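You operate a simulated robot arm through the tools that you are given. There is no shell and no other tool. Be economical: measure what you need, move in short steps, check, and stop when the job is done.

Carry out the task below with a simulated robot arm. There is one attempt and no reset: what you move stays moved.

TASK
Stand the manual for the carton's type in the foam slot inside, then close the carton.
Fine: push it right down; short flap first, then both long flaps; draw the blue belt till its green stretch stands at the buckle.

Only the result counts: the job must be done as asked and must still hold three seconds after the hand-in. Knocking over, shifting, dropping, spilling or breaking anything else fails it.

THE ROBOT
A 6-joint arm with a two-finger parallel gripper on a trunk, on a base that drives. Base frame: it is fixed to the floor where the robot stands at the start and does not move with it; the origin is under the middle of the robot, x ahead of it, y to its left, z up. Lengths are in mm, angles in rad, forces in N, time in s.
With the tool pointing down near the work surface it reaches from about 200 to 840 mm from the robot's upright axis, wherever it stands. Its first joint turns from -2.897 to 2.897 rad. Places, roughly: foam slot on the packed machine [600, -1300, 700]; long flap by the rack [700, -1000, 1000]; long flap by the turntable [700, -1700, 1000]; short flap at the aisle [300, -1300, 900]; tail of the blue belt [300, -1200, 600]; tail of the orange belt [300, -1200, 400]. Payload 3.91 kg.
Tool frame: the origin (TCP) lies between the finger pads and is the grasp point; the fingertips stand 30 mm ahead of it; z points along the fingers, y is the line along which they close. The gripper opens to 110 mm. The fingers are 20 mm wide and 10 mm thick; the gripper's body (48 by 112 mm) begins 55 mm behind the TCP.
Orientation is that of the tool frame in the base frame, as a unit quaternion [w, x, y, z]. With the fingers straight down and closing along the base's y, the tool's x points along the base's -x, its y along +y and its z along -z.

THE INTERFACE
- The arm moves only by the tool drive_tool. Its argument "plan" is text: rows parted by semicolons, each of 7 numbers parted by spaces: the shift along the base's x, y, z in units of 100 mm (1.0 is 100 mm), then the turn, a rotation vector about the base's x, y, z in units of 120 degrees (1.0 is 120 degrees), then the opening, from 0 (shut) to 1 (fully open). In form: dx dy dz ax ay az jaw; .... A call has 1 to 10 rows; each row is the pose to reach, as a shift and turn from the pose commanded when the call began. A call with a number of a shift or a turn outside -1 to 1 is refused whole. A row lasts 0.2 s, in which the tool goes at most 50 mm and 0.15 rad; a call with a longer step from one row to the next is refused whole, and so is a gripper value outside its range. Where a pose cannot be reached the arm comes as near as it can. A force on the tool above 90 N (or 10 N above the force at the start of the call, whichever is more), or a blocked arm, ends the call early, and 0.2 s more pass. The fingers move at their own pace (about 108 mm/s each) and stop on an object; they squeeze with about 45 N. The grip force told is the motor's: it shows also when the fingers shut on nothing. Time passes only in rows, and 0.2 s behind the last, so rows that repeat a pose let the fingers close. It gives the time, the measured TCP pose, the force on the tool (base axes), the opening and the grip force at its end, in the units of the frame above (readings bear some noise), with the torque about the TCP (base axes, N m) and any sound that the robot's microphone picked up.
- Cameras (640 x 400 px; columns grow to the right, rows downward): "scene" is now at [-94.4, -47.8, 1544.2]; the picture's right is [-0.53, -0.85, 0.00], its down [-0.44, 0.27, -0.85] and it looks along [0.73, -0.45, -0.52] (base axes); focal length 265 px, centre (320, 200). "wrist" rides on the gripper at [77, 7, -114] in the tool frame; the picture's right is [-0.09, 1.00, 0.00], its down [-0.80, -0.07, -0.59] and it looks along [-0.59, -0.05, 0.80] (tool axes); focal length 270 px, centre (320, 200). There is no depth. A picture from a camera that has moved, and an enlarged one, comes with that camera's place and axes in the base frame and with its lens.
- capture(camera): a new picture of that camera. It takes no simulated time.
- slide_trunk(by): slides the trunk up (or, below 0, down) by that many mm; the arm and the scene camera ride with it, the base frame stays. It gives what a move gives, with no picture.
- steer(legs): drives the robot by 1 to 6 legs, each [ahead, left, turn to the left] in mm, mm and rad, along the robot's own axes; the way and the turn of a leg run together, so that a leg with both is an arc; at most 1500 mm and 3.142 rad a leg. The arm and the cameras ride along, it lands a little off, and it stops where it bumps. It gives what a move gives.
- head_to(pan, tilt): turns the head with the scene camera to pan (to the left, within 1.501 rad either way) and tilt (down, from -0.506 to 1.204), counted from straight ahead of the robot. It gives what a move gives.
- close_up(camera, box): a new picture of the part [left, top, right, bottom] of that camera's present view, enlarged. It takes no simulated time.
- hand_in(): hands the job in; it is judged then, once.

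Work in short steps. Places have to be worked out from the pictures, the camera data and where the tool is seen: move nearer, look again, correct. Check each grasp and each placing, and mend what went wrong. You have 120 turns and 82 pictures in all, those below and enlarged ones among them. Open the gripper and draw the arm clear of the work before you hand the job in, unless the task says otherwise; then end with one line.

The tools are called as name(argument=value, ...) on one line, values as JSON. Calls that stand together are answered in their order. drive_tool: Moves the arm, as the interface text tells. Its arguments: {"type":"object","properties":{"plan":{"type":"string"}},"required":["plan"]} The other tools are called the same way: slide_trunk (by) slides the trunk up or down; steer (legs) drives the base; head_to (pan, tilt) turns the head that bears the scene camera; capture (camera) takes a picture; close_up (camera, box) takes an enlarged picture of a part of a camera's view; hand_in () hands the job in.

At the start:

```text
clock: 0.0
eef_pos: [350.7, -70.8, 1356.6]
orientation: [0.0, 0.0, 1.0, 0.0]
ft_force: [0.3, -0.2, 1.2]
torque: [0.0, 0.03, 0.0]
finger_gap: 110.2
grip_force: 0.1
trunk travel left (down, up): [-475.0, 65.0]
robot x, y, heading: [-1.7, -2.7, 0.0]
head pan, tilt: [-0.553, 0.55]
```

scene: 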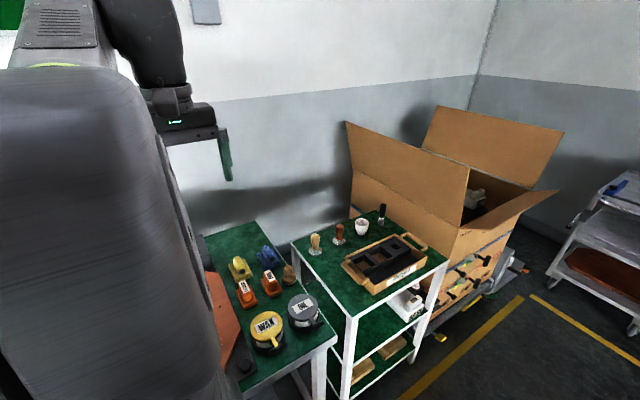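
wrist: 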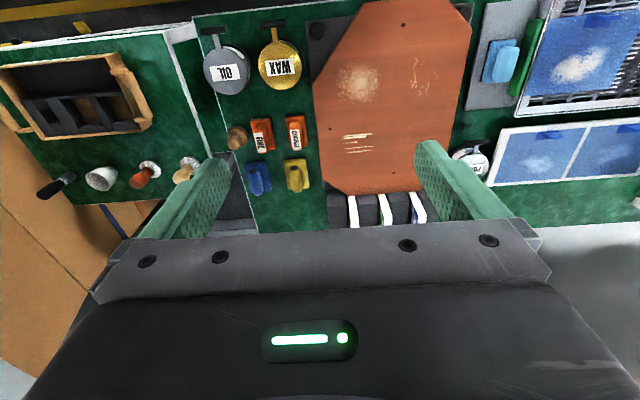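

I start by looking closer at what may be the manuals in the wrist view and at the carton in the scene view.

close_up(camera="wrist", box=[220, 100, 480, 262])

close_up(camera="scene", box=[320, 90, 580, 380])

head_to(pan=0.1, tilt=0.7)

capture(camera="scene")

```text
2.46 times, centred on (350, 181) of wrist
camera zoom: at [275.6, -64.5, 1471.9], right [0.09, 1.0, 0.0], down [0.8, -0.07, 0.59], along [0.59, -0.05, -0.8], focal length 665 px, centre (246, 247)
```

zoom: 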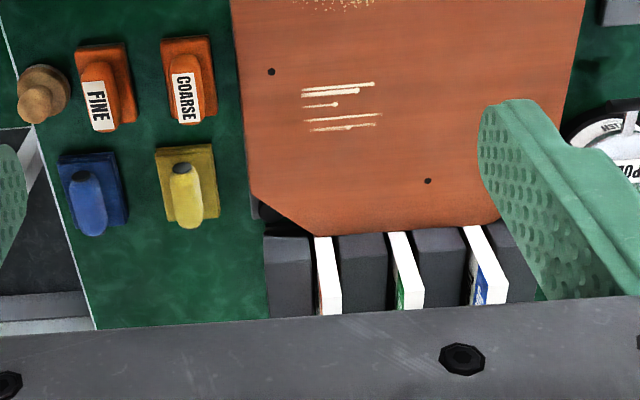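

```text
1.38 times, centred on (450, 235) of scene
camera zoom: at [-94.4, -47.8, 1544.2], right [-0.53, -0.85, 0.0], down [-0.44, 0.27, -0.85], along [0.73, -0.45, -0.52], focal length 365 px, centre (141, 152)
```

zoom: 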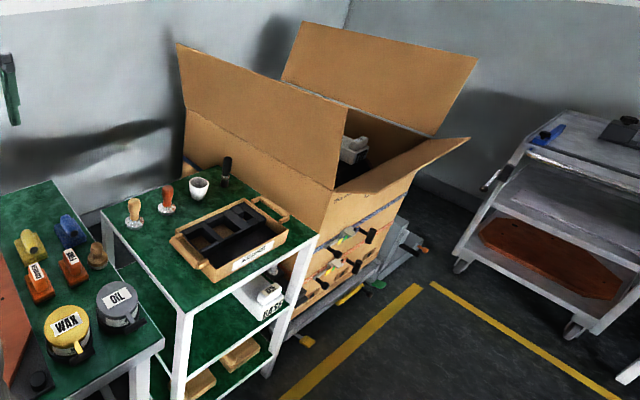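

```text
clock: 1.0
eef_pos: [351.6, -71.5, 1356.7]
orientation: [-0.001, 0.001, 1.0, 0.0]
ft_force: [0.0, 0.1, 0.1]
torque: [-0.01, -0.02, 0.03]
finger_gap: 110.1
grip_force: 0.1
trunk travel left (down, up): [-475.0, 65.0]
robot x, y, heading: [-0.7, 0.6, -0.003]
head pan, tilt: [0.099, 0.7]
```

```text
77 pictures are left
camera scene: at [-86.3, 7.9, 1531.0], right [0.1, -1.0, 0.0], down [-0.64, -0.06, -0.77], along [0.76, 0.08, -0.64], focal length 265 px, centre (320, 200)
```

scene: 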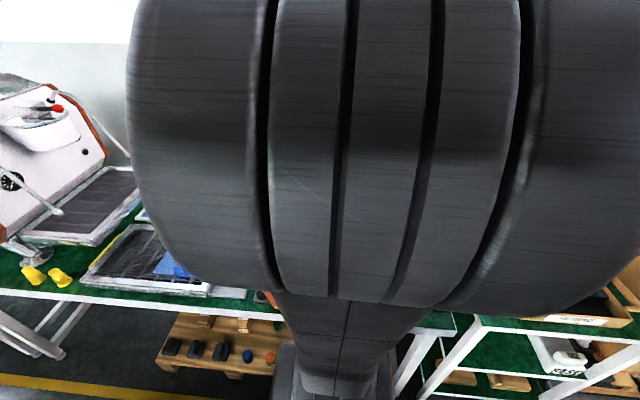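

The manuals stand between grey blocks (orange, green, blue spines). I need the carton's type, so I look right along the aisle first.

head_to(pan=-1.1, tilt=0.6)

capture(camera="scene")

```text
clock: 2.4
eef_pos: [351.2, -71.3, 1355.9]
orientation: [0.0, 0.001, 1.0, -0.001]
ft_force: [-0.3, 0.7, 0.0]
torque: [0.02, 0.01, -0.01]
finger_gap: 110.1
grip_force: 0.1
trunk travel left (down, up): [-475.0, 65.0]
robot x, y, heading: [1.9, -0.7, 0.002]
head pan, tilt: [-1.1, 0.6]
```

```text
76 pictures are left
camera scene: at [-130.6, -79.2, 1539.6], right [-0.89, -0.45, 0.0], down [-0.26, 0.5, -0.83], along [0.38, -0.73, -0.56], focal length 265 px, centre (320, 200)
```

scene: 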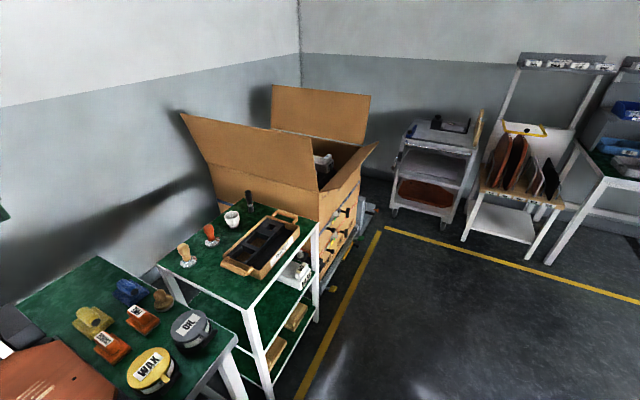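

The aisle is clear and the rack fronts are at x≈350. I drive sideways to stand before the carton, backing a little.

steer(legs=[[-150, 0, 0], [0, -1200, 0]])

head_to(pan=-0.5, tilt=0.7)

capture(camera="scene")

capture(camera="wrist")

```text
clock: 9.6
eef_pos: [192.7, -1293.1, 1355.9]
orientation: [-0.001, 0.009, 1.0, 0.001]
ft_force: [0.1, -0.3, 0.3]
torque: [0.02, 0.02, 0.0]
finger_gap: 110.0
grip_force: 0.0
trunk travel left (down, up): [-475.0, 65.0]
robot x, y, heading: [-154.0, -1215.4, -0.019]
head pan, tilt: [-1.1, 0.6]
```

```text
clock: 10.6
eef_pos: [190.5, -1292.4, 1357.2]
orientation: [0.001, 0.008, 1.0, 0.0]
ft_force: [0.6, -0.2, -0.1]
torque: [0.0, 0.0, 0.01]
finger_gap: 109.9
grip_force: 0.0
trunk travel left (down, up): [-475.0, 65.0]
robot x, y, heading: [-162.1, -1214.6, -0.022]
head pan, tilt: [-0.499, 0.7]
```

```text
75 pictures are left
camera scene: at [-255.1, -1254.2, 1531.0], right [-0.49, -0.87, 0.0], down [-0.56, 0.32, -0.77], along [0.66, -0.38, -0.64], focal length 265 px, centre (320, 200)
```

scene: 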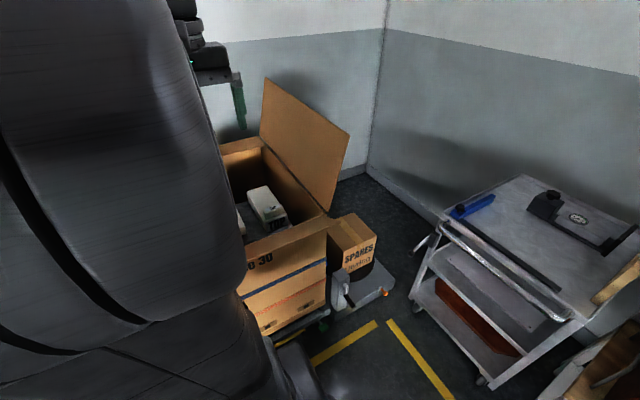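

```text
74 pictures are left
camera wrist: at [116.3, -1284.0, 1471.9], right [0.11, 0.99, 0.0], down [0.8, -0.09, 0.59], along [0.59, -0.06, -0.8], focal length 270 px, centre (320, 200)
```

wrist: 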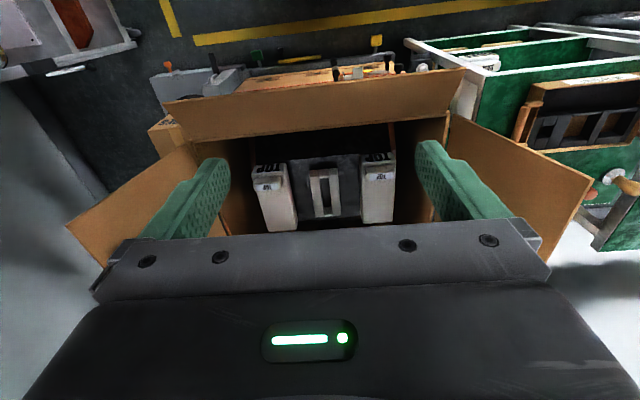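

I enlarge the carton's print and the inside.

close_up(camera="scene", box=[200, 160, 400, 340])

close_up(camera="wrist", box=[140, 40, 480, 245])

```text
2.22 times, centred on (300, 250) of scene
camera zoom: at [-255.1, -1254.2, 1531.0], right [-0.49, -0.87, 0.0], down [-0.56, 0.32, -0.77], along [0.66, -0.38, -0.64], focal length 588 px, centre (364, 89)
```

zoom: 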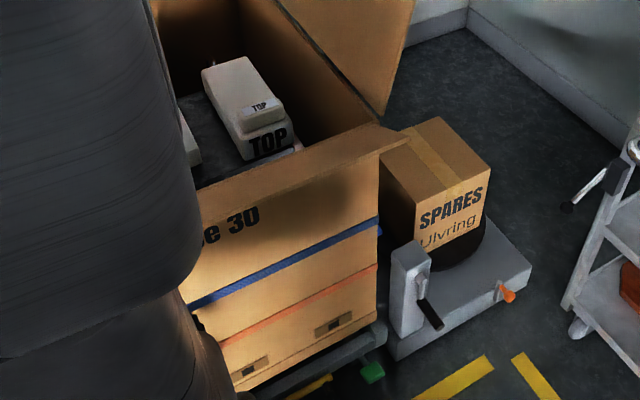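

```text
1.88 times, centred on (310, 142) of wrist
camera zoom: at [116.3, -1284.0, 1471.9], right [0.11, 0.99, 0.0], down [0.8, -0.09, 0.59], along [0.59, -0.06, -0.8], focal length 509 px, centre (339, 308)
```

zoom: 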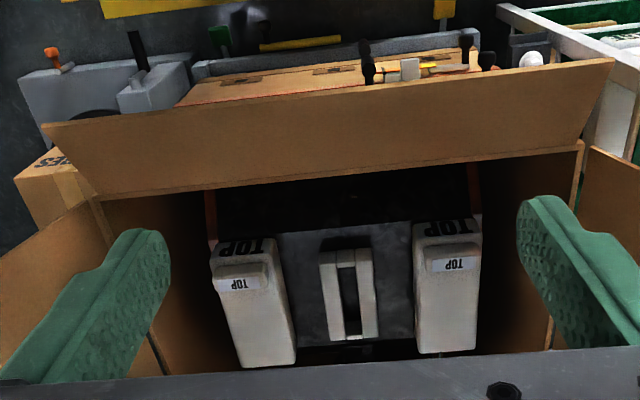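

The print reads "...e 30"; the arm hides the rest. I drive back towards the rack to read the whole front on the way to the manuals.

steer(legs=[[-100, 350, 0]])

head_to(pan=-0.85, tilt=0.75)

close_up(camera="scene", box=[120, 40, 440, 300])

```text
clock: 12.8
eef_pos: [100.6, -955.5, 1356.4]
orientation: [0.0, 0.014, 1.0, 0.0]
ft_force: [-0.4, 0.2, -0.1]
torque: [-0.03, 0.01, -0.03]
finger_gap: 110.0
grip_force: 0.0
trunk travel left (down, up): [-475.0, 65.0]
robot x, y, heading: [-249.8, -872.6, -0.028]
head pan, tilt: [-0.499, 0.7]
```

```text
clock: 13.7
eef_pos: [101.4, -956.4, 1355.6]
orientation: [0.0, 0.015, 1.0, 0.001]
ft_force: [0.5, 0.4, 0.2]
torque: [0.0, 0.01, -0.01]
finger_gap: 109.8
grip_force: 0.0
trunk travel left (down, up): [-475.0, 65.0]
robot x, y, heading: [-253.0, -872.0, -0.029]
head pan, tilt: [-0.85, 0.75]
```

```text
1.54 times, centred on (280, 170) of scene
camera zoom: at [-366.4, -934.1, 1526.8], right [-0.77, -0.64, 0.0], down [-0.44, 0.53, -0.73], along [0.47, -0.56, -0.68], focal length 407 px, centre (382, 246)
```

zoom: 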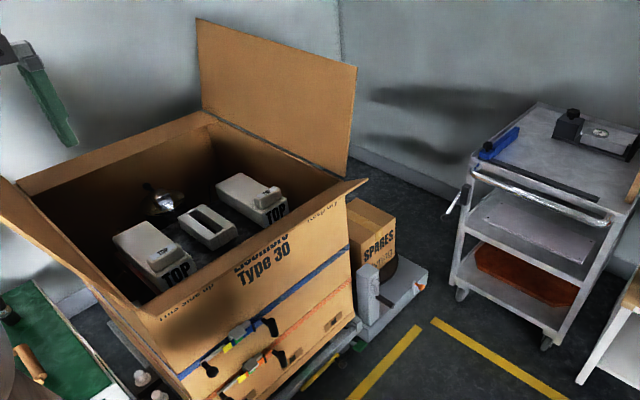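

Carton is "Type 30". Now a closer look at the belts on the front.

close_up(camera="scene", box=[190, 170, 320, 300])

```text
3.08 times, centred on (255, 235) of scene
camera zoom: at [-366.4, -934.1, 1526.8], right [-0.77, -0.64, 0.0], down [-0.44, 0.53, -0.73], along [0.47, -0.56, -0.68], focal length 815 px, centre (520, 92)
```

zoom: 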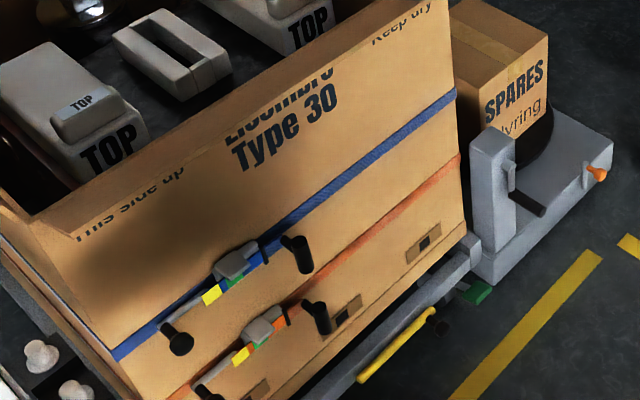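

I return to the start bench, aligned on the manuals (estimated about x≈785, y≈90).

steer(legs=[[0, 960, 0.028], [230, 0, 0]])

drive_tool(plan="0.3 0 -0.3 0 0 0 1; 0.6 0 -0.6 0 0 0 1; 0.95 0 -0.95 0 0 0 1")

capture(camera="wrist")

```text
clock: 20.0
eef_pos: [348.7, 3.2, 1356.4]
orientation: [0.0, 0.003, 1.0, 0.0]
ft_force: [0.6, -1.2, -0.4]
torque: [0.0, 0.03, -0.01]
finger_gap: 110.1
grip_force: 0.0
trunk travel left (down, up): [-475.0, 65.0]
robot x, y, heading: [-1.3, 76.7, 0.0]
head pan, tilt: [-0.85, 0.75]
```

```text
clock: 20.8
eef_pos: [444.3, 5.2, 1263.3]
orientation: [-0.001, 0.003, 1.0, 0.0]
ft_force: [0.5, 0.3, 0.3]
torque: [-0.02, 0.02, -0.02]
finger_gap: 110.0
grip_force: 0.1
trunk travel left (down, up): [-475.0, 65.0]
robot x, y, heading: [-1.9, 77.5, -0.005]
head pan, tilt: [-0.85, 0.75]
```

```text
69 pictures are left
camera wrist: at [369.5, 12.7, 1379.7], right [0.09, 1.0, 0.0], down [0.8, -0.08, 0.59], along [0.59, -0.06, -0.8], focal length 270 px, centre (320, 200)
```

wrist: 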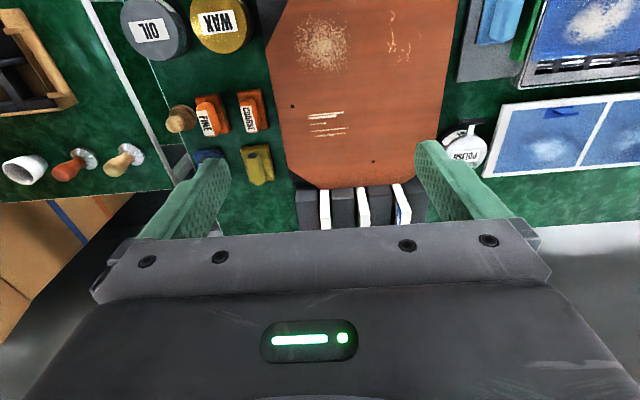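

The manuals' tops look to be near z≈845. I enlarge them to read type marks.

close_up(camera="wrist", box=[280, 160, 440, 240])

```text
4.00 times, centred on (360, 200) of wrist
camera zoom: at [369.5, 12.7, 1379.7], right [0.09, 1.0, 0.0], down [0.8, -0.08, 0.59], along [0.59, -0.06, -0.8], focal length 1081 px, centre (160, 200)
```

zoom: 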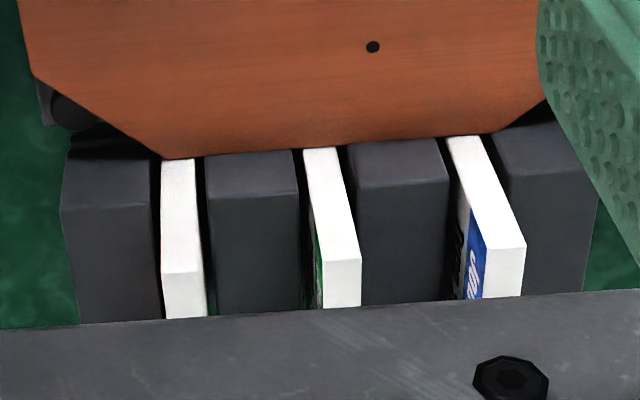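

The long strips are the robot-side faces, and the manuals rise ~100 mm above the grey blocks with the covers facing −y. I lower the wrist camera to the −y side, tilted forward, to read the covers.

drive_tool(plan="0 -0.35 -0.25 0 -0.06 0 1; 0 -0.7 -0.5 0 -0.12 0 1; 0 -1 -0.8 0 -0.19 0 1; 0 -1 -1 0 -0.19 0 1")

capture(camera="wrist")

```text
clock: 21.8
eef_pos: [443.4, -99.5, 1163.9]
orientation: [0.198, 0.003, 0.98, 0.001]
ft_force: [-0.1, -0.3, 0.2]
torque: [-0.02, 0.03, 0.03]
finger_gap: 110.0
grip_force: 0.1
trunk travel left (down, up): [-475.0, 65.0]
robot x, y, heading: [3.5, 75.1, -0.007]
head pan, tilt: [-0.85, 0.75]
```

```text
67 pictures are left
camera wrist: at [328.8, -91.6, 1240.0], right [0.09, 1.0, 0.04], down [0.51, -0.07, 0.86], along [0.86, -0.06, -0.51], focal length 270 px, centre (320, 200)
```

wrist: 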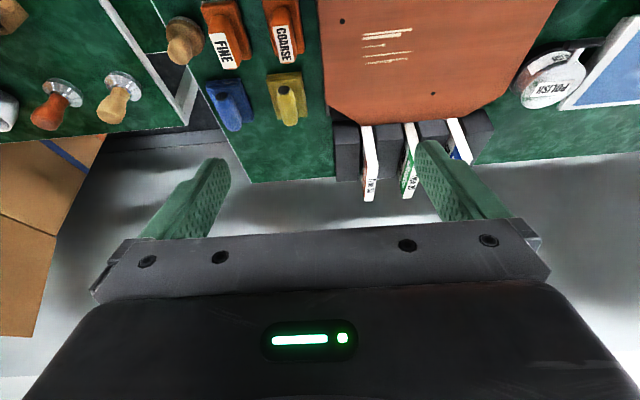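

The covers are still too oblique. I go further to −y and yaw toward the manuals.

drive_tool(plan="0.2 -0.35 0 0 0 0.07 1; 0.4 -0.7 -0.1 0 0 0.14 1; 0.6 -1 -0.3 0 0 0.21 1; 0.8 -1 -0.5 0 0 0.28 1")

capture(camera="wrist")

```text
clock: 22.8
eef_pos: [524.0, -199.2, 1110.2]
orientation: [0.189, -0.282, 0.939, 0.058]
ft_force: [0.4, 0.2, 0.4]
torque: [0.04, -0.01, 0.06]
finger_gap: 109.8
grip_force: 0.1
trunk travel left (down, up): [-475.0, 65.0]
robot x, y, heading: [-0.9, 75.9, -0.005]
head pan, tilt: [-0.85, 0.75]
```

```text
66 pictures are left
camera wrist: at [425.4, -257.6, 1187.2], right [-0.48, 0.88, 0.04], down [0.46, 0.22, 0.86], along [0.74, 0.43, -0.51], focal length 270 px, centre (320, 200)
```

wrist: 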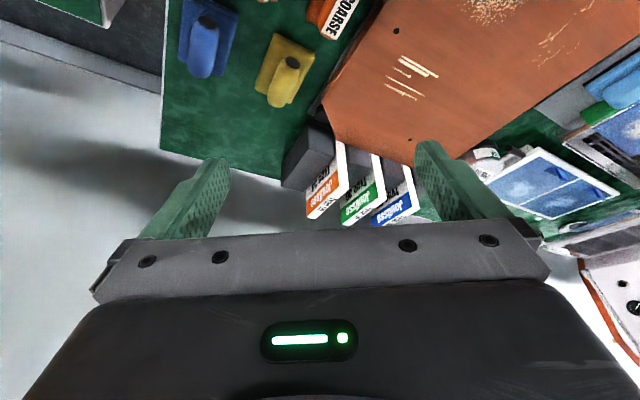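

Covers are now visible; I enlarge.

close_up(camera="wrist", box=[280, 130, 440, 230])

```text
4.00 times, centred on (360, 180) of wrist
camera zoom: at [425.4, -257.6, 1187.2], right [-0.48, 0.88, 0.04], down [0.46, 0.22, 0.86], along [0.74, 0.43, -0.51], focal length 1081 px, centre (160, 280)
```

zoom: 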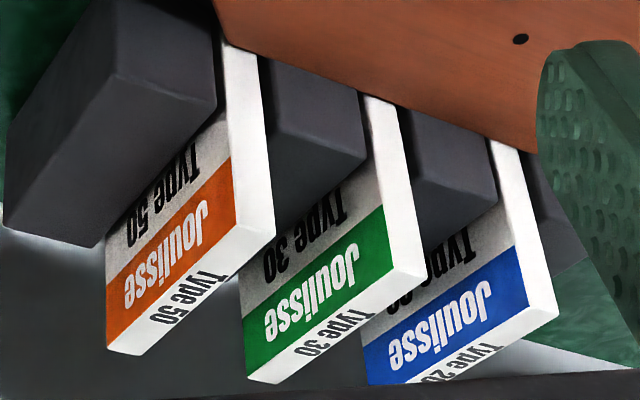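

Green is Type 30 — the middle manual. Triangulation puts its top at z≈920, near end x≈755, y≈66–85, length ≈135 mm. I bring the tool over it, straightening it again.

drive_tool(plan="0.25 0.25 0 0 0 -0.07 0.6; 0.5 0.5 0 0 0 -0.14 0.6; 0.75 0.75 0 0 0 -0.21 0.6; 1 1 0 0 0 -0.28 0.6")

drive_tool(plan="0.25 0.25 0 0 0.065 0 0.6; 0.5 0.5 0 0 0.13 0 0.6; 0.75 0.75 0 0 0.19 0 0.6; 1 1 0 0 0.19 0 0.6")

capture(camera="wrist")

```text
clock: 23.8
eef_pos: [624.4, -93.3, 1113.1]
orientation: [0.198, 0.003, 0.98, 0.001]
ft_force: [0.1, -0.2, 0.0]
torque: [-0.01, -0.02, 0.01]
finger_gap: 66.2
grip_force: 0.1
trunk travel left (down, up): [-475.0, 65.0]
robot x, y, heading: [-1.3, 77.9, -0.0]
head pan, tilt: [-0.85, 0.75]
```

```text
clock: 24.8
eef_pos: [721.8, 6.2, 1113.8]
orientation: [-0.001, 0.004, 1.0, 0.0]
ft_force: [0.3, 0.3, -0.2]
torque: [-0.01, 0.0, 0.01]
finger_gap: 66.2
grip_force: 0.1
trunk travel left (down, up): [-475.0, 65.0]
robot x, y, heading: [-3.6, 80.6, -0.007]
head pan, tilt: [-0.85, 0.75]
```

```text
64 pictures are left
camera wrist: at [647.4, 14.1, 1229.4], right [0.09, 1.0, 0.0], down [0.8, -0.08, 0.59], along [0.59, -0.06, -0.81], focal length 270 px, centre (320, 200)
```

wrist: 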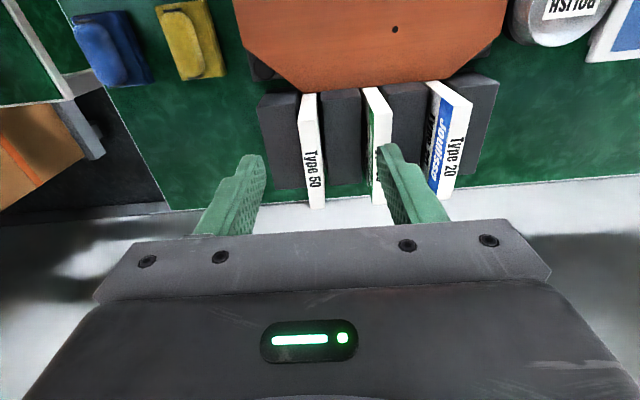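

Near end of the green manual computes to x≈767, y≈74, far end ≈885. I move over it at height and check.

drive_tool(plan="0.3 0.25 0 0 0 0 0.6; 0.6 0.5 0 0 0 0 0.6; 0.9 0.68 0 0 0 0 0.6; 0.9 0.68 -0.4 0 0 0 0.6; 0.9 0.68 -0.7 0 0 0 0.6")

capture(camera="wrist")

```text
clock: 26.0
eef_pos: [811.2, 71.2, 1041.0]
orientation: [0.0, 0.004, 1.0, 0.001]
ft_force: [-0.7, 0.4, 0.4]
torque: [0.01, 0.0, 0.01]
finger_gap: 66.3
grip_force: 0.0
out of reach, approached as far as the arm can: row 3
trunk travel left (down, up): [-475.0, 65.0]
robot x, y, heading: [-1.9, 75.9, -0.009]
head pan, tilt: [-0.85, 0.75]
```

```text
63 pictures are left
camera wrist: at [736.1, 77.9, 1156.9], right [0.09, 1.0, 0.0], down [0.8, -0.08, 0.59], along [0.59, -0.06, -0.8], focal length 270 px, centre (320, 200)
```

wrist: 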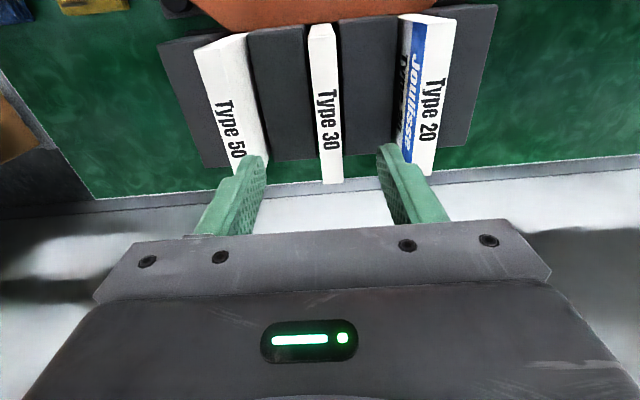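

Middle manual at y≈76.5, x 759–890. I align (+5 mm y) and go down so the pads sit at z≈895.

drive_tool(plan="0 0.05 -0.3 0 0 0 0.6; 0 0.05 -0.6 0 0 0 0.6; 0 0.05 -0.9 0 0 0 0.6")

drive_tool(plan="0 0 -0.3 0 0 0 0.6; 0 0 -0.55 0 0 0 0.6; 0 0 -0.55 0 0 0 0.6")

capture(camera="wrist")

```text
clock: 26.8
eef_pos: [813.9, 77.2, 952.5]
orientation: [-0.001, 0.003, 1.0, 0.001]
ft_force: [-0.3, 0.5, -0.3]
torque: [0.04, -0.01, 0.0]
finger_gap: 66.0
grip_force: 0.2
trunk travel left (down, up): [-475.0, 65.0]
robot x, y, heading: [-2.5, 77.2, -0.008]
head pan, tilt: [-0.85, 0.75]
```

```text
clock: 27.6
eef_pos: [814.3, 76.6, 897.7]
orientation: [0.0, 0.004, 1.0, 0.001]
ft_force: [0.3, 0.5, 0.3]
torque: [-0.01, -0.02, 0.0]
finger_gap: 66.0
grip_force: 0.1
trunk travel left (down, up): [-475.0, 65.0]
robot x, y, heading: [-2.2, 76.3, -0.011]
head pan, tilt: [-0.85, 0.75]
```

```text
62 pictures are left
camera wrist: at [737.8, 82.6, 1013.3], right [0.09, 1.0, 0.0], down [0.8, -0.08, 0.59], along [0.59, -0.06, -0.8], focal length 270 px, centre (320, 200)
```

wrist: 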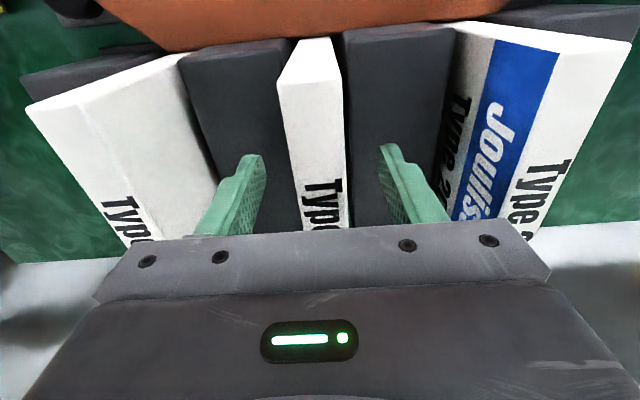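

The manual stands between the pads, top 22 mm above TCP. I close and lift a little.

drive_tool(plan="0 0 0 0 0 0 0; 0 0 0 0 0 0 0; 0 0 0 0 0 0 0; 0 0 0.2 0 0 0 0; 0 0 0.5 0 0 0 0; 0 0 0.9 0 0 0 0")

drive_tool(plan="0 0 0.4 0 0 0 0; 0 0 0.8 0 0 0 0; 0 0 1 0 0 0 0")

drive_tool(plan="-0.2 0 0.4 0 0 0 0; -0.5 0 0.7 0 0 0 0; -0.9 0 0.7 0 0 0 0")

capture(camera="wrist")

```text
clock: 29.0
eef_pos: [810.9, 75.6, 991.4]
orientation: [0.0, 0.004, 1.0, -0.001]
ft_force: [0.3, -0.3, -2.4]
torque: [-0.03, 0.02, 0.01]
finger_gap: 21.5
grip_force: 45.5
trunk travel left (down, up): [-475.0, 65.0]
robot x, y, heading: [-4.1, 77.9, -0.011]
head pan, tilt: [-0.85, 0.75]
```

```text
clock: 29.8
eef_pos: [813.5, 73.6, 1087.7]
orientation: [0.001, 0.004, 1.0, 0.0]
ft_force: [-0.3, 0.1, -2.8]
torque: [-0.01, 0.04, -0.03]
finger_gap: 21.4
grip_force: 44.5
trunk travel left (down, up): [-475.0, 65.0]
robot x, y, heading: [-3.1, 79.9, -0.003]
head pan, tilt: [-0.85, 0.75]
```

```text
clock: 30.6
eef_pos: [723.6, 76.5, 1157.8]
orientation: [0.0, 0.003, 1.0, 0.0]
ft_force: [-1.4, -1.3, -2.1]
torque: [0.01, 0.02, -0.03]
finger_gap: 21.6
grip_force: 44.5
trunk travel left (down, up): [-475.0, 65.0]
robot x, y, heading: [-5.7, 80.5, -0.008]
head pan, tilt: [-0.85, 0.75]
```

```text
61 pictures are left
camera wrist: at [648.4, 84.7, 1272.7], right [0.09, 1.0, 0.0], down [0.8, -0.08, 0.59], along [0.59, -0.06, -0.8], focal length 270 px, centre (320, 200)
```

wrist: 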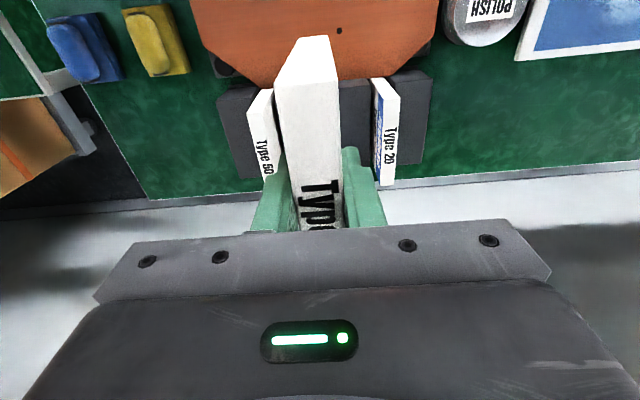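

The manual is held (21.5 mm gap) and upright. I raise and retract the arm for the drive.

drive_tool(plan="-0.3 0 0.35 0 0 0 0; -0.65 0 0.65 0 0 0 0; -1 0 1 0 0 0 0")

drive_tool(plan="-0.3 0 0.35 0 0 0 0; -0.65 0 0.65 0 0 0 0; -1 0 1 0 0 0 0")

drive_tool(plan="-0.35 0 0 0 0 0 0; -0.7 0 0 0 0 0 0; -1 0 0 0 0 0 0")

steer(legs=[[-150, 0, 0], [0, -1350, 0]])

capture(camera="wrist")

capture(camera="scene")

```text
clock: 31.4
eef_pos: [623.3, 78.9, 1256.1]
orientation: [0.001, 0.004, 1.0, 0.001]
ft_force: [-0.5, 1.1, -1.7]
torque: [-0.01, 0.0, 0.0]
finger_gap: 21.7
grip_force: 45.5
trunk travel left (down, up): [-475.0, 65.0]
robot x, y, heading: [-2.0, 73.5, -0.003]
head pan, tilt: [-0.85, 0.75]
```

```text
clock: 32.2
eef_pos: [522.4, 79.3, 1355.9]
orientation: [0.0, 0.003, 1.0, 0.0]
ft_force: [0.1, -0.2, -2.2]
torque: [0.01, 0.01, -0.02]
finger_gap: 21.6
grip_force: 44.7
trunk travel left (down, up): [-475.0, 65.0]
robot x, y, heading: [-2.6, 74.0, -0.008]
head pan, tilt: [-0.85, 0.75]
```

```text
clock: 33.0
eef_pos: [421.6, 76.7, 1353.7]
orientation: [-0.001, 0.004, 1.0, -0.001]
ft_force: [-0.2, 0.1, -2.9]
torque: [-0.02, -0.02, 0.0]
finger_gap: 21.8
grip_force: 45.0
trunk travel left (down, up): [-475.0, 65.0]
robot x, y, heading: [-5.0, 74.4, -0.006]
head pan, tilt: [-0.85, 0.75]
```

```text
clock: 40.7
eef_pos: [276.1, -1261.6, 1353.7]
orientation: [0.0, -0.011, 1.0, 0.0]
ft_force: [-0.6, -0.8, -2.0]
torque: [0.01, 0.07, -0.02]
finger_gap: 21.7
grip_force: 44.7
trunk travel left (down, up): [-475.0, 65.0]
robot x, y, heading: [-150.9, -1274.5, 0.02]
head pan, tilt: [-0.85, 0.75]
```

```text
60 pictures are left
camera wrist: at [200.9, -1256.2, 1469.4], right [0.07, 1.0, 0.0], down [0.8, -0.05, 0.59], along [0.59, -0.04, -0.8], focal length 270 px, centre (320, 200)
```

wrist: 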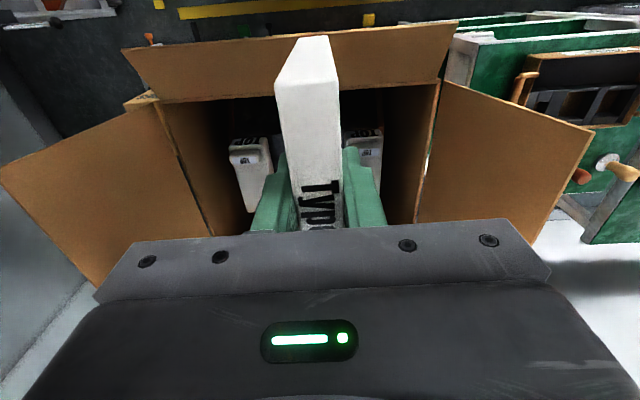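

```text
59 pictures are left
camera scene: at [-263.4, -1338.7, 1526.8], right [-0.74, -0.68, 0.0], down [-0.46, 0.5, -0.73], along [0.49, -0.54, -0.68], focal length 265 px, centre (320, 200)
```

scene: 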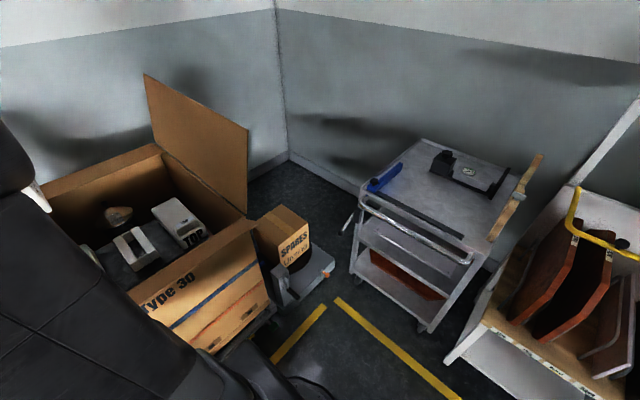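

The slot triangulates to about (656, −1320, 715), its length along x. I align the robot with it and move a bit closer.

steer(legs=[[40, -50, -0.02]])

drive_tool(plan="0.35 0 0 0 0 0 0; 0.7 0 0 0 0 0 0; 1 0 0 0 0 0 0")

capture(camera="wrist")

```text
clock: 41.7
eef_pos: [318.2, -1323.0, 1352.8]
orientation: [-0.001, 0.0, 1.0, 0.0]
ft_force: [0.6, -0.8, -1.8]
torque: [0.03, 0.03, -0.01]
finger_gap: 21.6
grip_force: 44.5
trunk travel left (down, up): [-475.0, 65.0]
robot x, y, heading: [-106.8, -1325.1, 0.001]
head pan, tilt: [-0.85, 0.75]
```

```text
clock: 42.5
eef_pos: [418.6, -1322.6, 1350.2]
orientation: [-0.002, 0.0, 1.0, 0.001]
ft_force: [-0.2, -0.1, -1.8]
torque: [-0.01, 0.03, 0.02]
finger_gap: 21.8
grip_force: 44.9
trunk travel left (down, up): [-475.0, 65.0]
robot x, y, heading: [-108.3, -1326.3, -0.001]
head pan, tilt: [-0.85, 0.75]
```

```text
58 pictures are left
camera wrist: at [343.8, -1316.6, 1466.3], right [0.09, 1.0, 0.0], down [0.8, -0.07, 0.59], along [0.59, -0.05, -0.81], focal length 270 px, centre (320, 200)
```

wrist: 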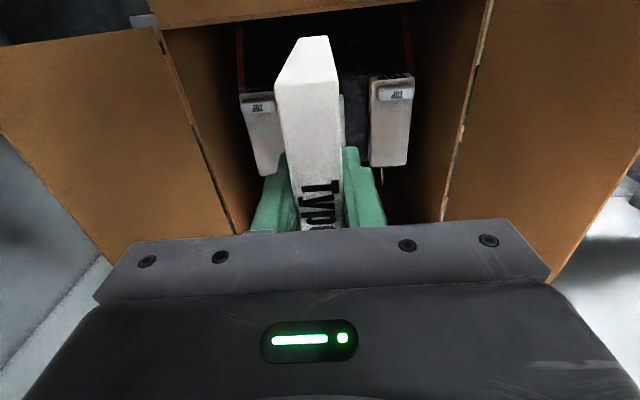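

I go forward and down to above the slot (TCP ≈ (643, −1316, 1080)), then look with the scene camera.

drive_tool(plan="0.35 0.02 -0.25 0 0 0 0; 0.7 0.05 -0.5 0 0 0 0; 1 0.07 -0.8 0 0 0 0; 1 0.07 -1 0 0 0 0")

drive_tool(plan="0.35 0 -0.25 0 0 0 0; 0.7 0 -0.5 0 0 0 0; 1 0 -0.8 0 0 0 0; 1 0 -1 0 0 0 0")

drive_tool(plan="0.22 0 -0.3 0 0 0 0; 0.22 0 -0.6 0 0 0 0")

capture(camera="scene")

capture(camera="wrist")

```text
clock: 43.5
eef_pos: [517.0, -1316.1, 1253.3]
orientation: [0.0, -0.001, 1.0, 0.0]
ft_force: [0.5, -0.3, -2.3]
torque: [-0.02, 0.03, -0.03]
finger_gap: 21.9
grip_force: 45.2
trunk travel left (down, up): [-475.0, 65.0]
robot x, y, heading: [-109.7, -1327.9, -0.0]
head pan, tilt: [-0.85, 0.75]
```

```text
clock: 44.5
eef_pos: [619.3, -1314.5, 1153.3]
orientation: [-0.001, 0.0, 1.0, 0.001]
ft_force: [-0.8, -0.3, -2.4]
torque: [0.04, 0.04, 0.01]
finger_gap: 21.7
grip_force: 45.0
trunk travel left (down, up): [-475.0, 65.0]
robot x, y, heading: [-112.5, -1327.0, 0.001]
head pan, tilt: [-0.85, 0.75]
```

```text
clock: 45.1
eef_pos: [638.0, -1313.9, 1092.9]
orientation: [0.0, 0.0, 1.0, 0.0]
ft_force: [-0.1, 0.0, -2.0]
torque: [-0.01, 0.01, 0.01]
finger_gap: 21.5
grip_force: 44.8
trunk travel left (down, up): [-475.0, 65.0]
robot x, y, heading: [-108.7, -1325.9, 0.005]
head pan, tilt: [-0.85, 0.75]
```

```text
57 pictures are left
camera scene: at [-223.7, -1387.5, 1526.9], right [-0.75, -0.66, 0.0], down [-0.45, 0.51, -0.73], along [0.48, -0.55, -0.68], focal length 265 px, centre (320, 200)
```

scene: 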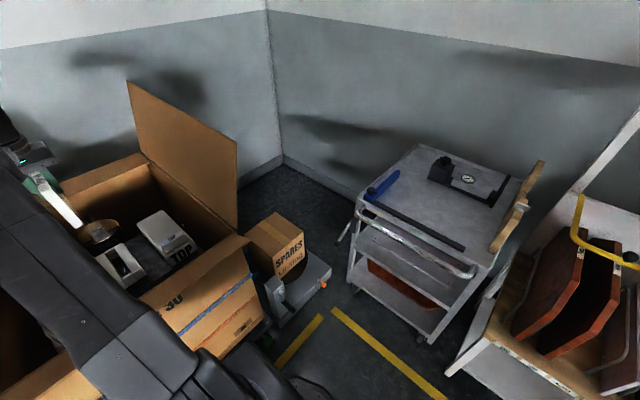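

```text
56 pictures are left
camera wrist: at [562.4, -1307.8, 1207.5], right [0.09, 1.0, 0.0], down [0.8, -0.07, 0.59], along [0.59, -0.05, -0.8], focal length 270 px, centre (320, 200)
```

wrist: 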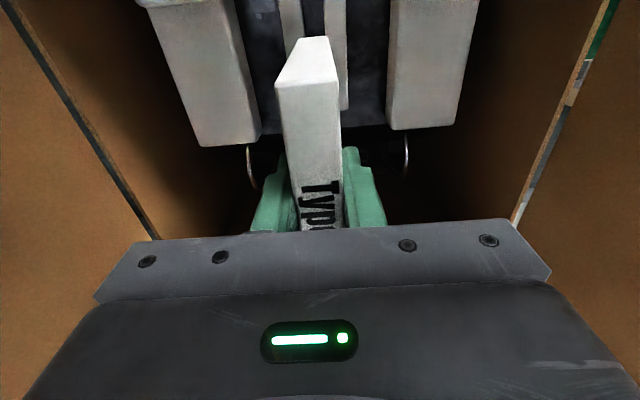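

I enlarge both views to fix the slot's ends precisely.

close_up(camera="scene", box=[20, 150, 220, 310])

close_up(camera="wrist", box=[220, 0, 420, 130])

```text
2.50 times, centred on (120, 230) of scene
camera zoom: at [-223.7, -1387.5, 1526.9], right [-0.75, -0.66, 0.0], down [-0.45, 0.51, -0.73], along [0.48, -0.55, -0.68], focal length 662 px, centre (820, 125)
```

zoom: 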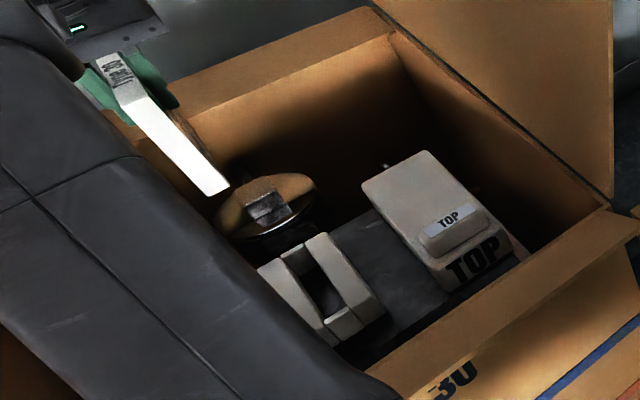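

```text
3.08 times, centred on (320, 65) of wrist
camera zoom: at [562.4, -1307.8, 1207.5], right [0.09, 1.0, 0.0], down [0.8, -0.07, 0.59], along [0.59, -0.05, -0.8], focal length 832 px, centre (320, 615)
```

zoom: 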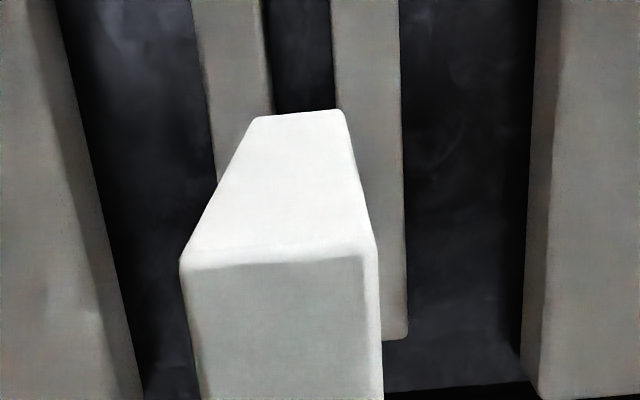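

The slot's bar tops come out at z≈757, slot centre ≈ (611, −1319), about 28 mm wide and 160 long; the manual's bottom is at ≈980. I shift to TCP (600, −1319) and go down in steps.

drive_tool(plan="-0.2 -0.03 0 0 0 0 0; -0.38 -0.05 0 0 0 0 0; -0.38 -0.05 -0.3 0 0 0 0; -0.38 -0.05 -0.6 0 0 0 0; -0.38 -0.05 -0.9 0 0 0 0")

drive_tool(plan="0 0 -0.3 0 0 0 0; 0 0 -0.6 0 0 0 0; 0 0 -0.85 0 0 0 0")

close_up(camera="wrist", box=[140, 0, 500, 240])

close_up(camera="scene", box=[20, 150, 220, 310])

```text
clock: 46.3
eef_pos: [600.7, -1321.5, 1004.0]
orientation: [0.0, -0.001, 1.0, 0.001]
ft_force: [-0.2, -0.2, -2.2]
torque: [0.02, 0.0, 0.0]
finger_gap: 21.5
grip_force: 45.1
trunk travel left (down, up): [-475.0, 65.0]
robot x, y, heading: [-105.6, -1325.4, -0.001]
head pan, tilt: [-0.85, 0.75]
```

```text
clock: 47.1
eef_pos: [601.4, -1320.2, 919.1]
orientation: [0.0, -0.001, 1.0, 0.0]
ft_force: [-1.4, -0.7, -2.3]
torque: [-0.02, 0.06, 0.03]
finger_gap: 21.8
grip_force: 45.2
trunk travel left (down, up): [-475.0, 65.0]
robot x, y, heading: [-110.4, -1324.5, 0.001]
head pan, tilt: [-0.85, 0.75]
```

```text
1.67 times, centred on (320, 120) of wrist
camera zoom: at [526.0, -1314.4, 1034.2], right [0.09, 1.0, 0.0], down [0.8, -0.07, 0.59], along [0.59, -0.05, -0.8], focal length 450 px, centre (320, 333)
```

zoom: 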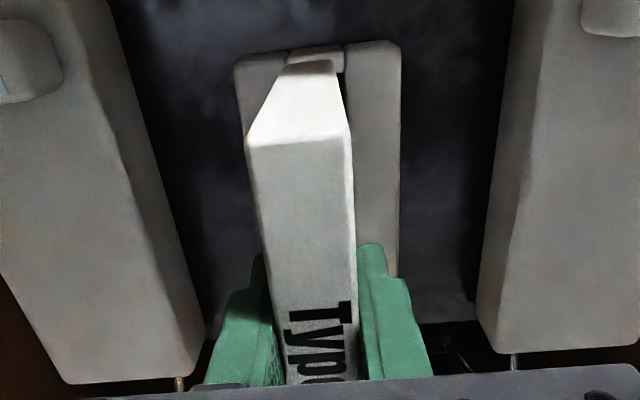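

```text
2.50 times, centred on (120, 230) of scene
camera zoom: at [-223.6, -1387.5, 1526.8], right [-0.75, -0.66, 0.0], down [-0.45, 0.51, -0.73], along [0.48, -0.55, -0.68], focal length 662 px, centre (820, 125)
```

zoom: 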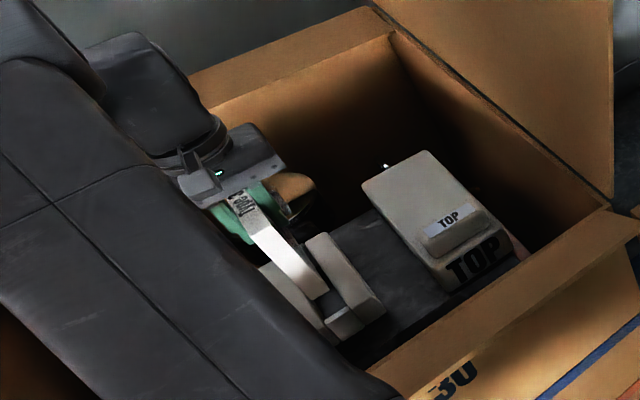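

The manual would meet the near bridge of the slot: frame spans about x 542–719, centre ≈630. I shift +19 mm in x and look again.

drive_tool(plan="0.19 0.01 0 0 0 0 0; 0.19 0.01 -0.2 0 0 0 0; 0.19 0.01 -0.3 0 0 0 0")

close_up(camera="wrist", box=[220, 0, 420, 130])

close_up(camera="scene", box=[60, 200, 180, 300])

```text
clock: 47.9
eef_pos: [621.2, -1320.0, 887.9]
orientation: [0.0, 0.0, 1.0, 0.0]
ft_force: [0.5, -0.7, -2.1]
torque: [-0.01, 0.06, 0.0]
finger_gap: 21.7
grip_force: 45.4
trunk travel left (down, up): [-475.0, 65.0]
robot x, y, heading: [-107.6, -1326.7, 0.001]
head pan, tilt: [-0.85, 0.75]
```

```text
3.08 times, centred on (320, 65) of wrist
camera zoom: at [545.9, -1313.7, 1003.7], right [0.09, 1.0, 0.0], down [0.8, -0.07, 0.59], along [0.59, -0.05, -0.8], focal length 832 px, centre (320, 615)
```

zoom: 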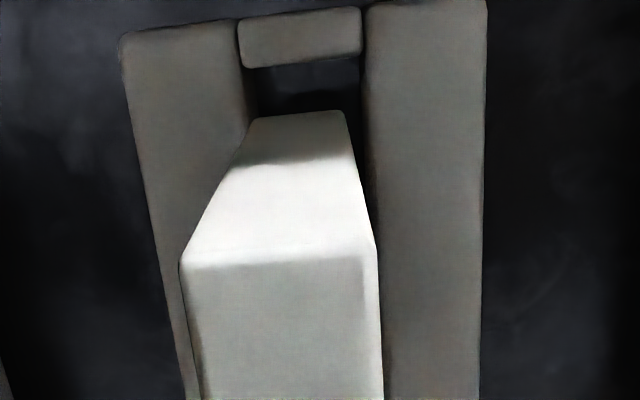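

```text
4.00 times, centred on (120, 250) of scene
camera zoom: at [-223.9, -1387.6, 1526.8], right [-0.75, -0.66, 0.0], down [-0.45, 0.51, -0.73], along [0.48, -0.55, -0.68], focal length 1059 px, centre (1120, 0)
```

zoom: 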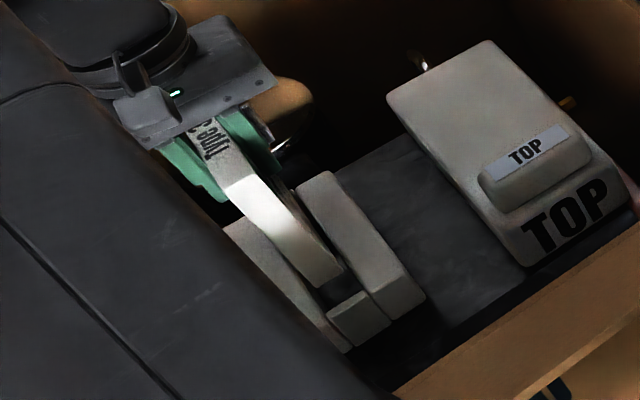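

Alignment is good (correct by +1.5 mm in y, −2 mm in x). I lower it into the slot to TCP z≈805.

drive_tool(plan="-0.02 0.015 -0.05 0 0 0 0; -0.02 0.015 -0.2 0 0 0 0; -0.02 0.015 -0.35 0 0 0 0; -0.02 0.015 -0.5 0 0 0 0; -0.02 0.015 -0.65 0 0 0 0; -0.02 0.015 -0.8 0 0 0 0")

capture(camera="wrist")

close_up(camera="scene", box=[60, 200, 180, 300])

```text
clock: 49.3
eef_pos: [619.5, -1317.2, 813.6]
orientation: [0.004, 0.0, 1.0, 0.0]
ft_force: [3.3, 0.4, 35.7]
torque: [0.21, 0.6, -0.01]
finger_gap: 21.4
grip_force: 45.4
trunk travel left (down, up): [-475.0, 65.0]
robot x, y, heading: [-106.4, -1326.5, 0.001]
head pan, tilt: [-0.85, 0.75]
```

```text
49 pictures are left
camera wrist: at [543.3, -1310.1, 928.4], right [0.09, 1.0, 0.0], down [0.8, -0.07, 0.6], along [0.6, -0.05, -0.8], focal length 270 px, centre (320, 200)
```

wrist: 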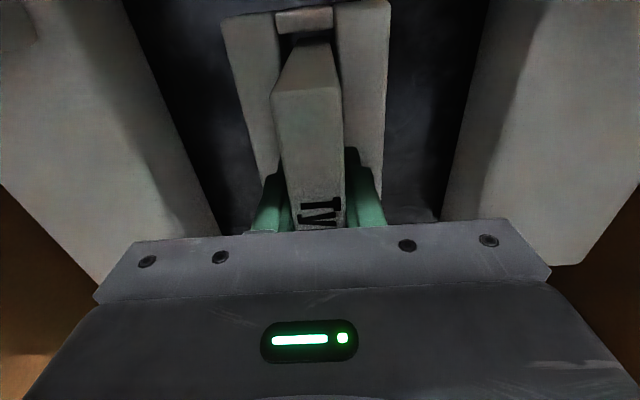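

```text
4.00 times, centred on (120, 250) of scene
camera zoom: at [-227.6, -1387.4, 1527.2], right [-0.75, -0.66, 0.0], down [-0.45, 0.51, -0.73], along [0.48, -0.55, -0.68], focal length 1059 px, centre (1120, 0)
```

zoom: 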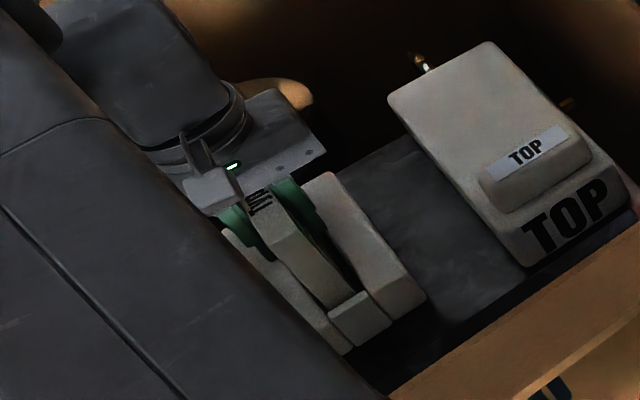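

It entered the slot and now meets firm resistance (35 N), likely the snug foam fit. I push a bit further in the grip.

drive_tool(plan="0 0 -0.08 0 0 0 0; 0 0 -0.16 0 0 0 0; 0 0 -0.16 0 0 0 0")

close_up(camera="wrist", box=[200, 0, 440, 240])

```text
clock: 50.1
eef_pos: [616.9, -1316.5, 796.3]
orientation: [0.002, 0.0, 1.0, 0.001]
ft_force: [2.2, 2.1, 36.1]
torque: [0.16, 0.05, -0.12]
finger_gap: 21.7
grip_force: 45.0
trunk travel left (down, up): [-475.0, 65.0]
robot x, y, heading: [-108.6, -1320.0, 0.001]
head pan, tilt: [-0.85, 0.75]
```

```text
1.67 times, centred on (320, 120) of wrist
camera zoom: at [541.3, -1309.8, 911.5], right [0.09, 1.0, 0.0], down [0.8, -0.07, 0.6], along [0.6, -0.05, -0.8], focal length 450 px, centre (320, 333)
```

zoom: 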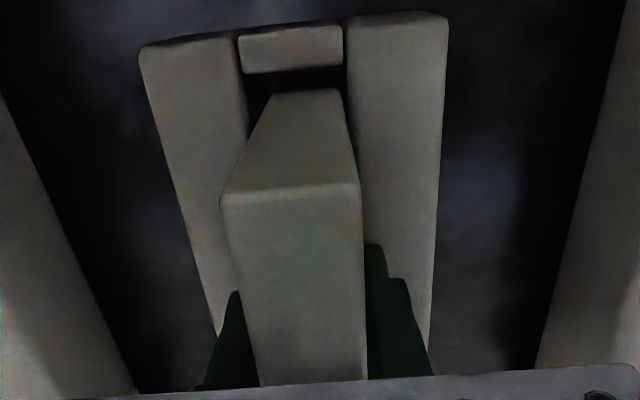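

The manual slipped up in the grip: its top is still at z≈843, so it needs pushing from above. I release, rise, shut the fingers and place them over the middle of its top.

drive_tool(plan="0 0 0.05 0 0 0 0.4; 0 0 0.05 0 0 0 0.4; 0 0 0.3 0 0 0 0.4; 0 0 0.7 0 0 0 0.4; 0 0 1 0 0 0 0.4")

drive_tool(plan="0.12 0 0.1 0 0 0 0; 0.12 0 0.1 0 0 0 0; 0.12 0 0.1 0 0 0 0")

close_up(camera="wrist", box=[200, 0, 440, 240])

close_up(camera="scene", box=[60, 200, 180, 300])

```text
clock: 51.3
eef_pos: [618.7, -1318.0, 892.9]
orientation: [-0.001, 0.0, 1.0, 0.0]
ft_force: [0.0, -0.2, -0.2]
torque: [-0.01, -0.02, 0.0]
finger_gap: 44.0
grip_force: 0.0
trunk travel left (down, up): [-475.0, 65.0]
robot x, y, heading: [-109.9, -1327.3, 0.0]
head pan, tilt: [-0.85, 0.75]
```

```text
clock: 52.1
eef_pos: [629.7, -1316.4, 902.4]
orientation: [0.0, 0.0, 1.0, 0.0]
ft_force: [-0.3, 0.0, -0.1]
torque: [0.02, 0.04, 0.0]
finger_gap: 0.0
grip_force: 38.2
trunk travel left (down, up): [-475.0, 65.0]
robot x, y, heading: [-111.3, -1329.0, -0.002]
head pan, tilt: [-0.85, 0.75]
```

```text
1.67 times, centred on (320, 120) of wrist
camera zoom: at [555.6, -1311.0, 1018.0], right [0.09, 1.0, 0.0], down [0.8, -0.07, 0.59], along [0.59, -0.05, -0.8], focal length 450 px, centre (320, 333)
```

zoom: 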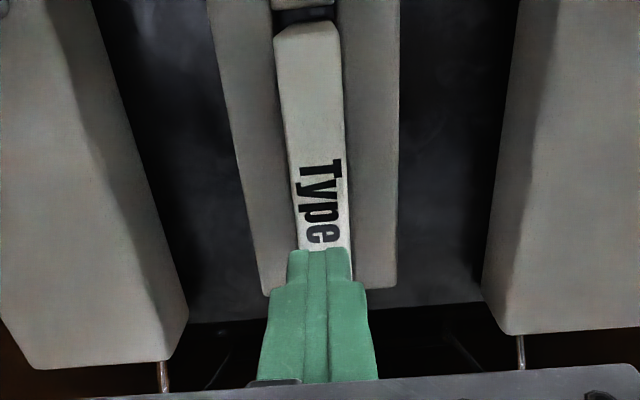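

```text
4.00 times, centred on (120, 250) of scene
camera zoom: at [-224.1, -1387.5, 1526.8], right [-0.75, -0.66, 0.0], down [-0.45, 0.51, -0.73], along [0.48, -0.55, -0.68], focal length 1059 px, centre (1120, 0)
```

zoom: 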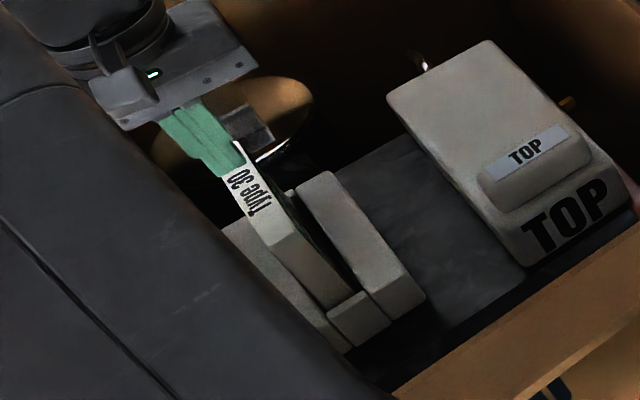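

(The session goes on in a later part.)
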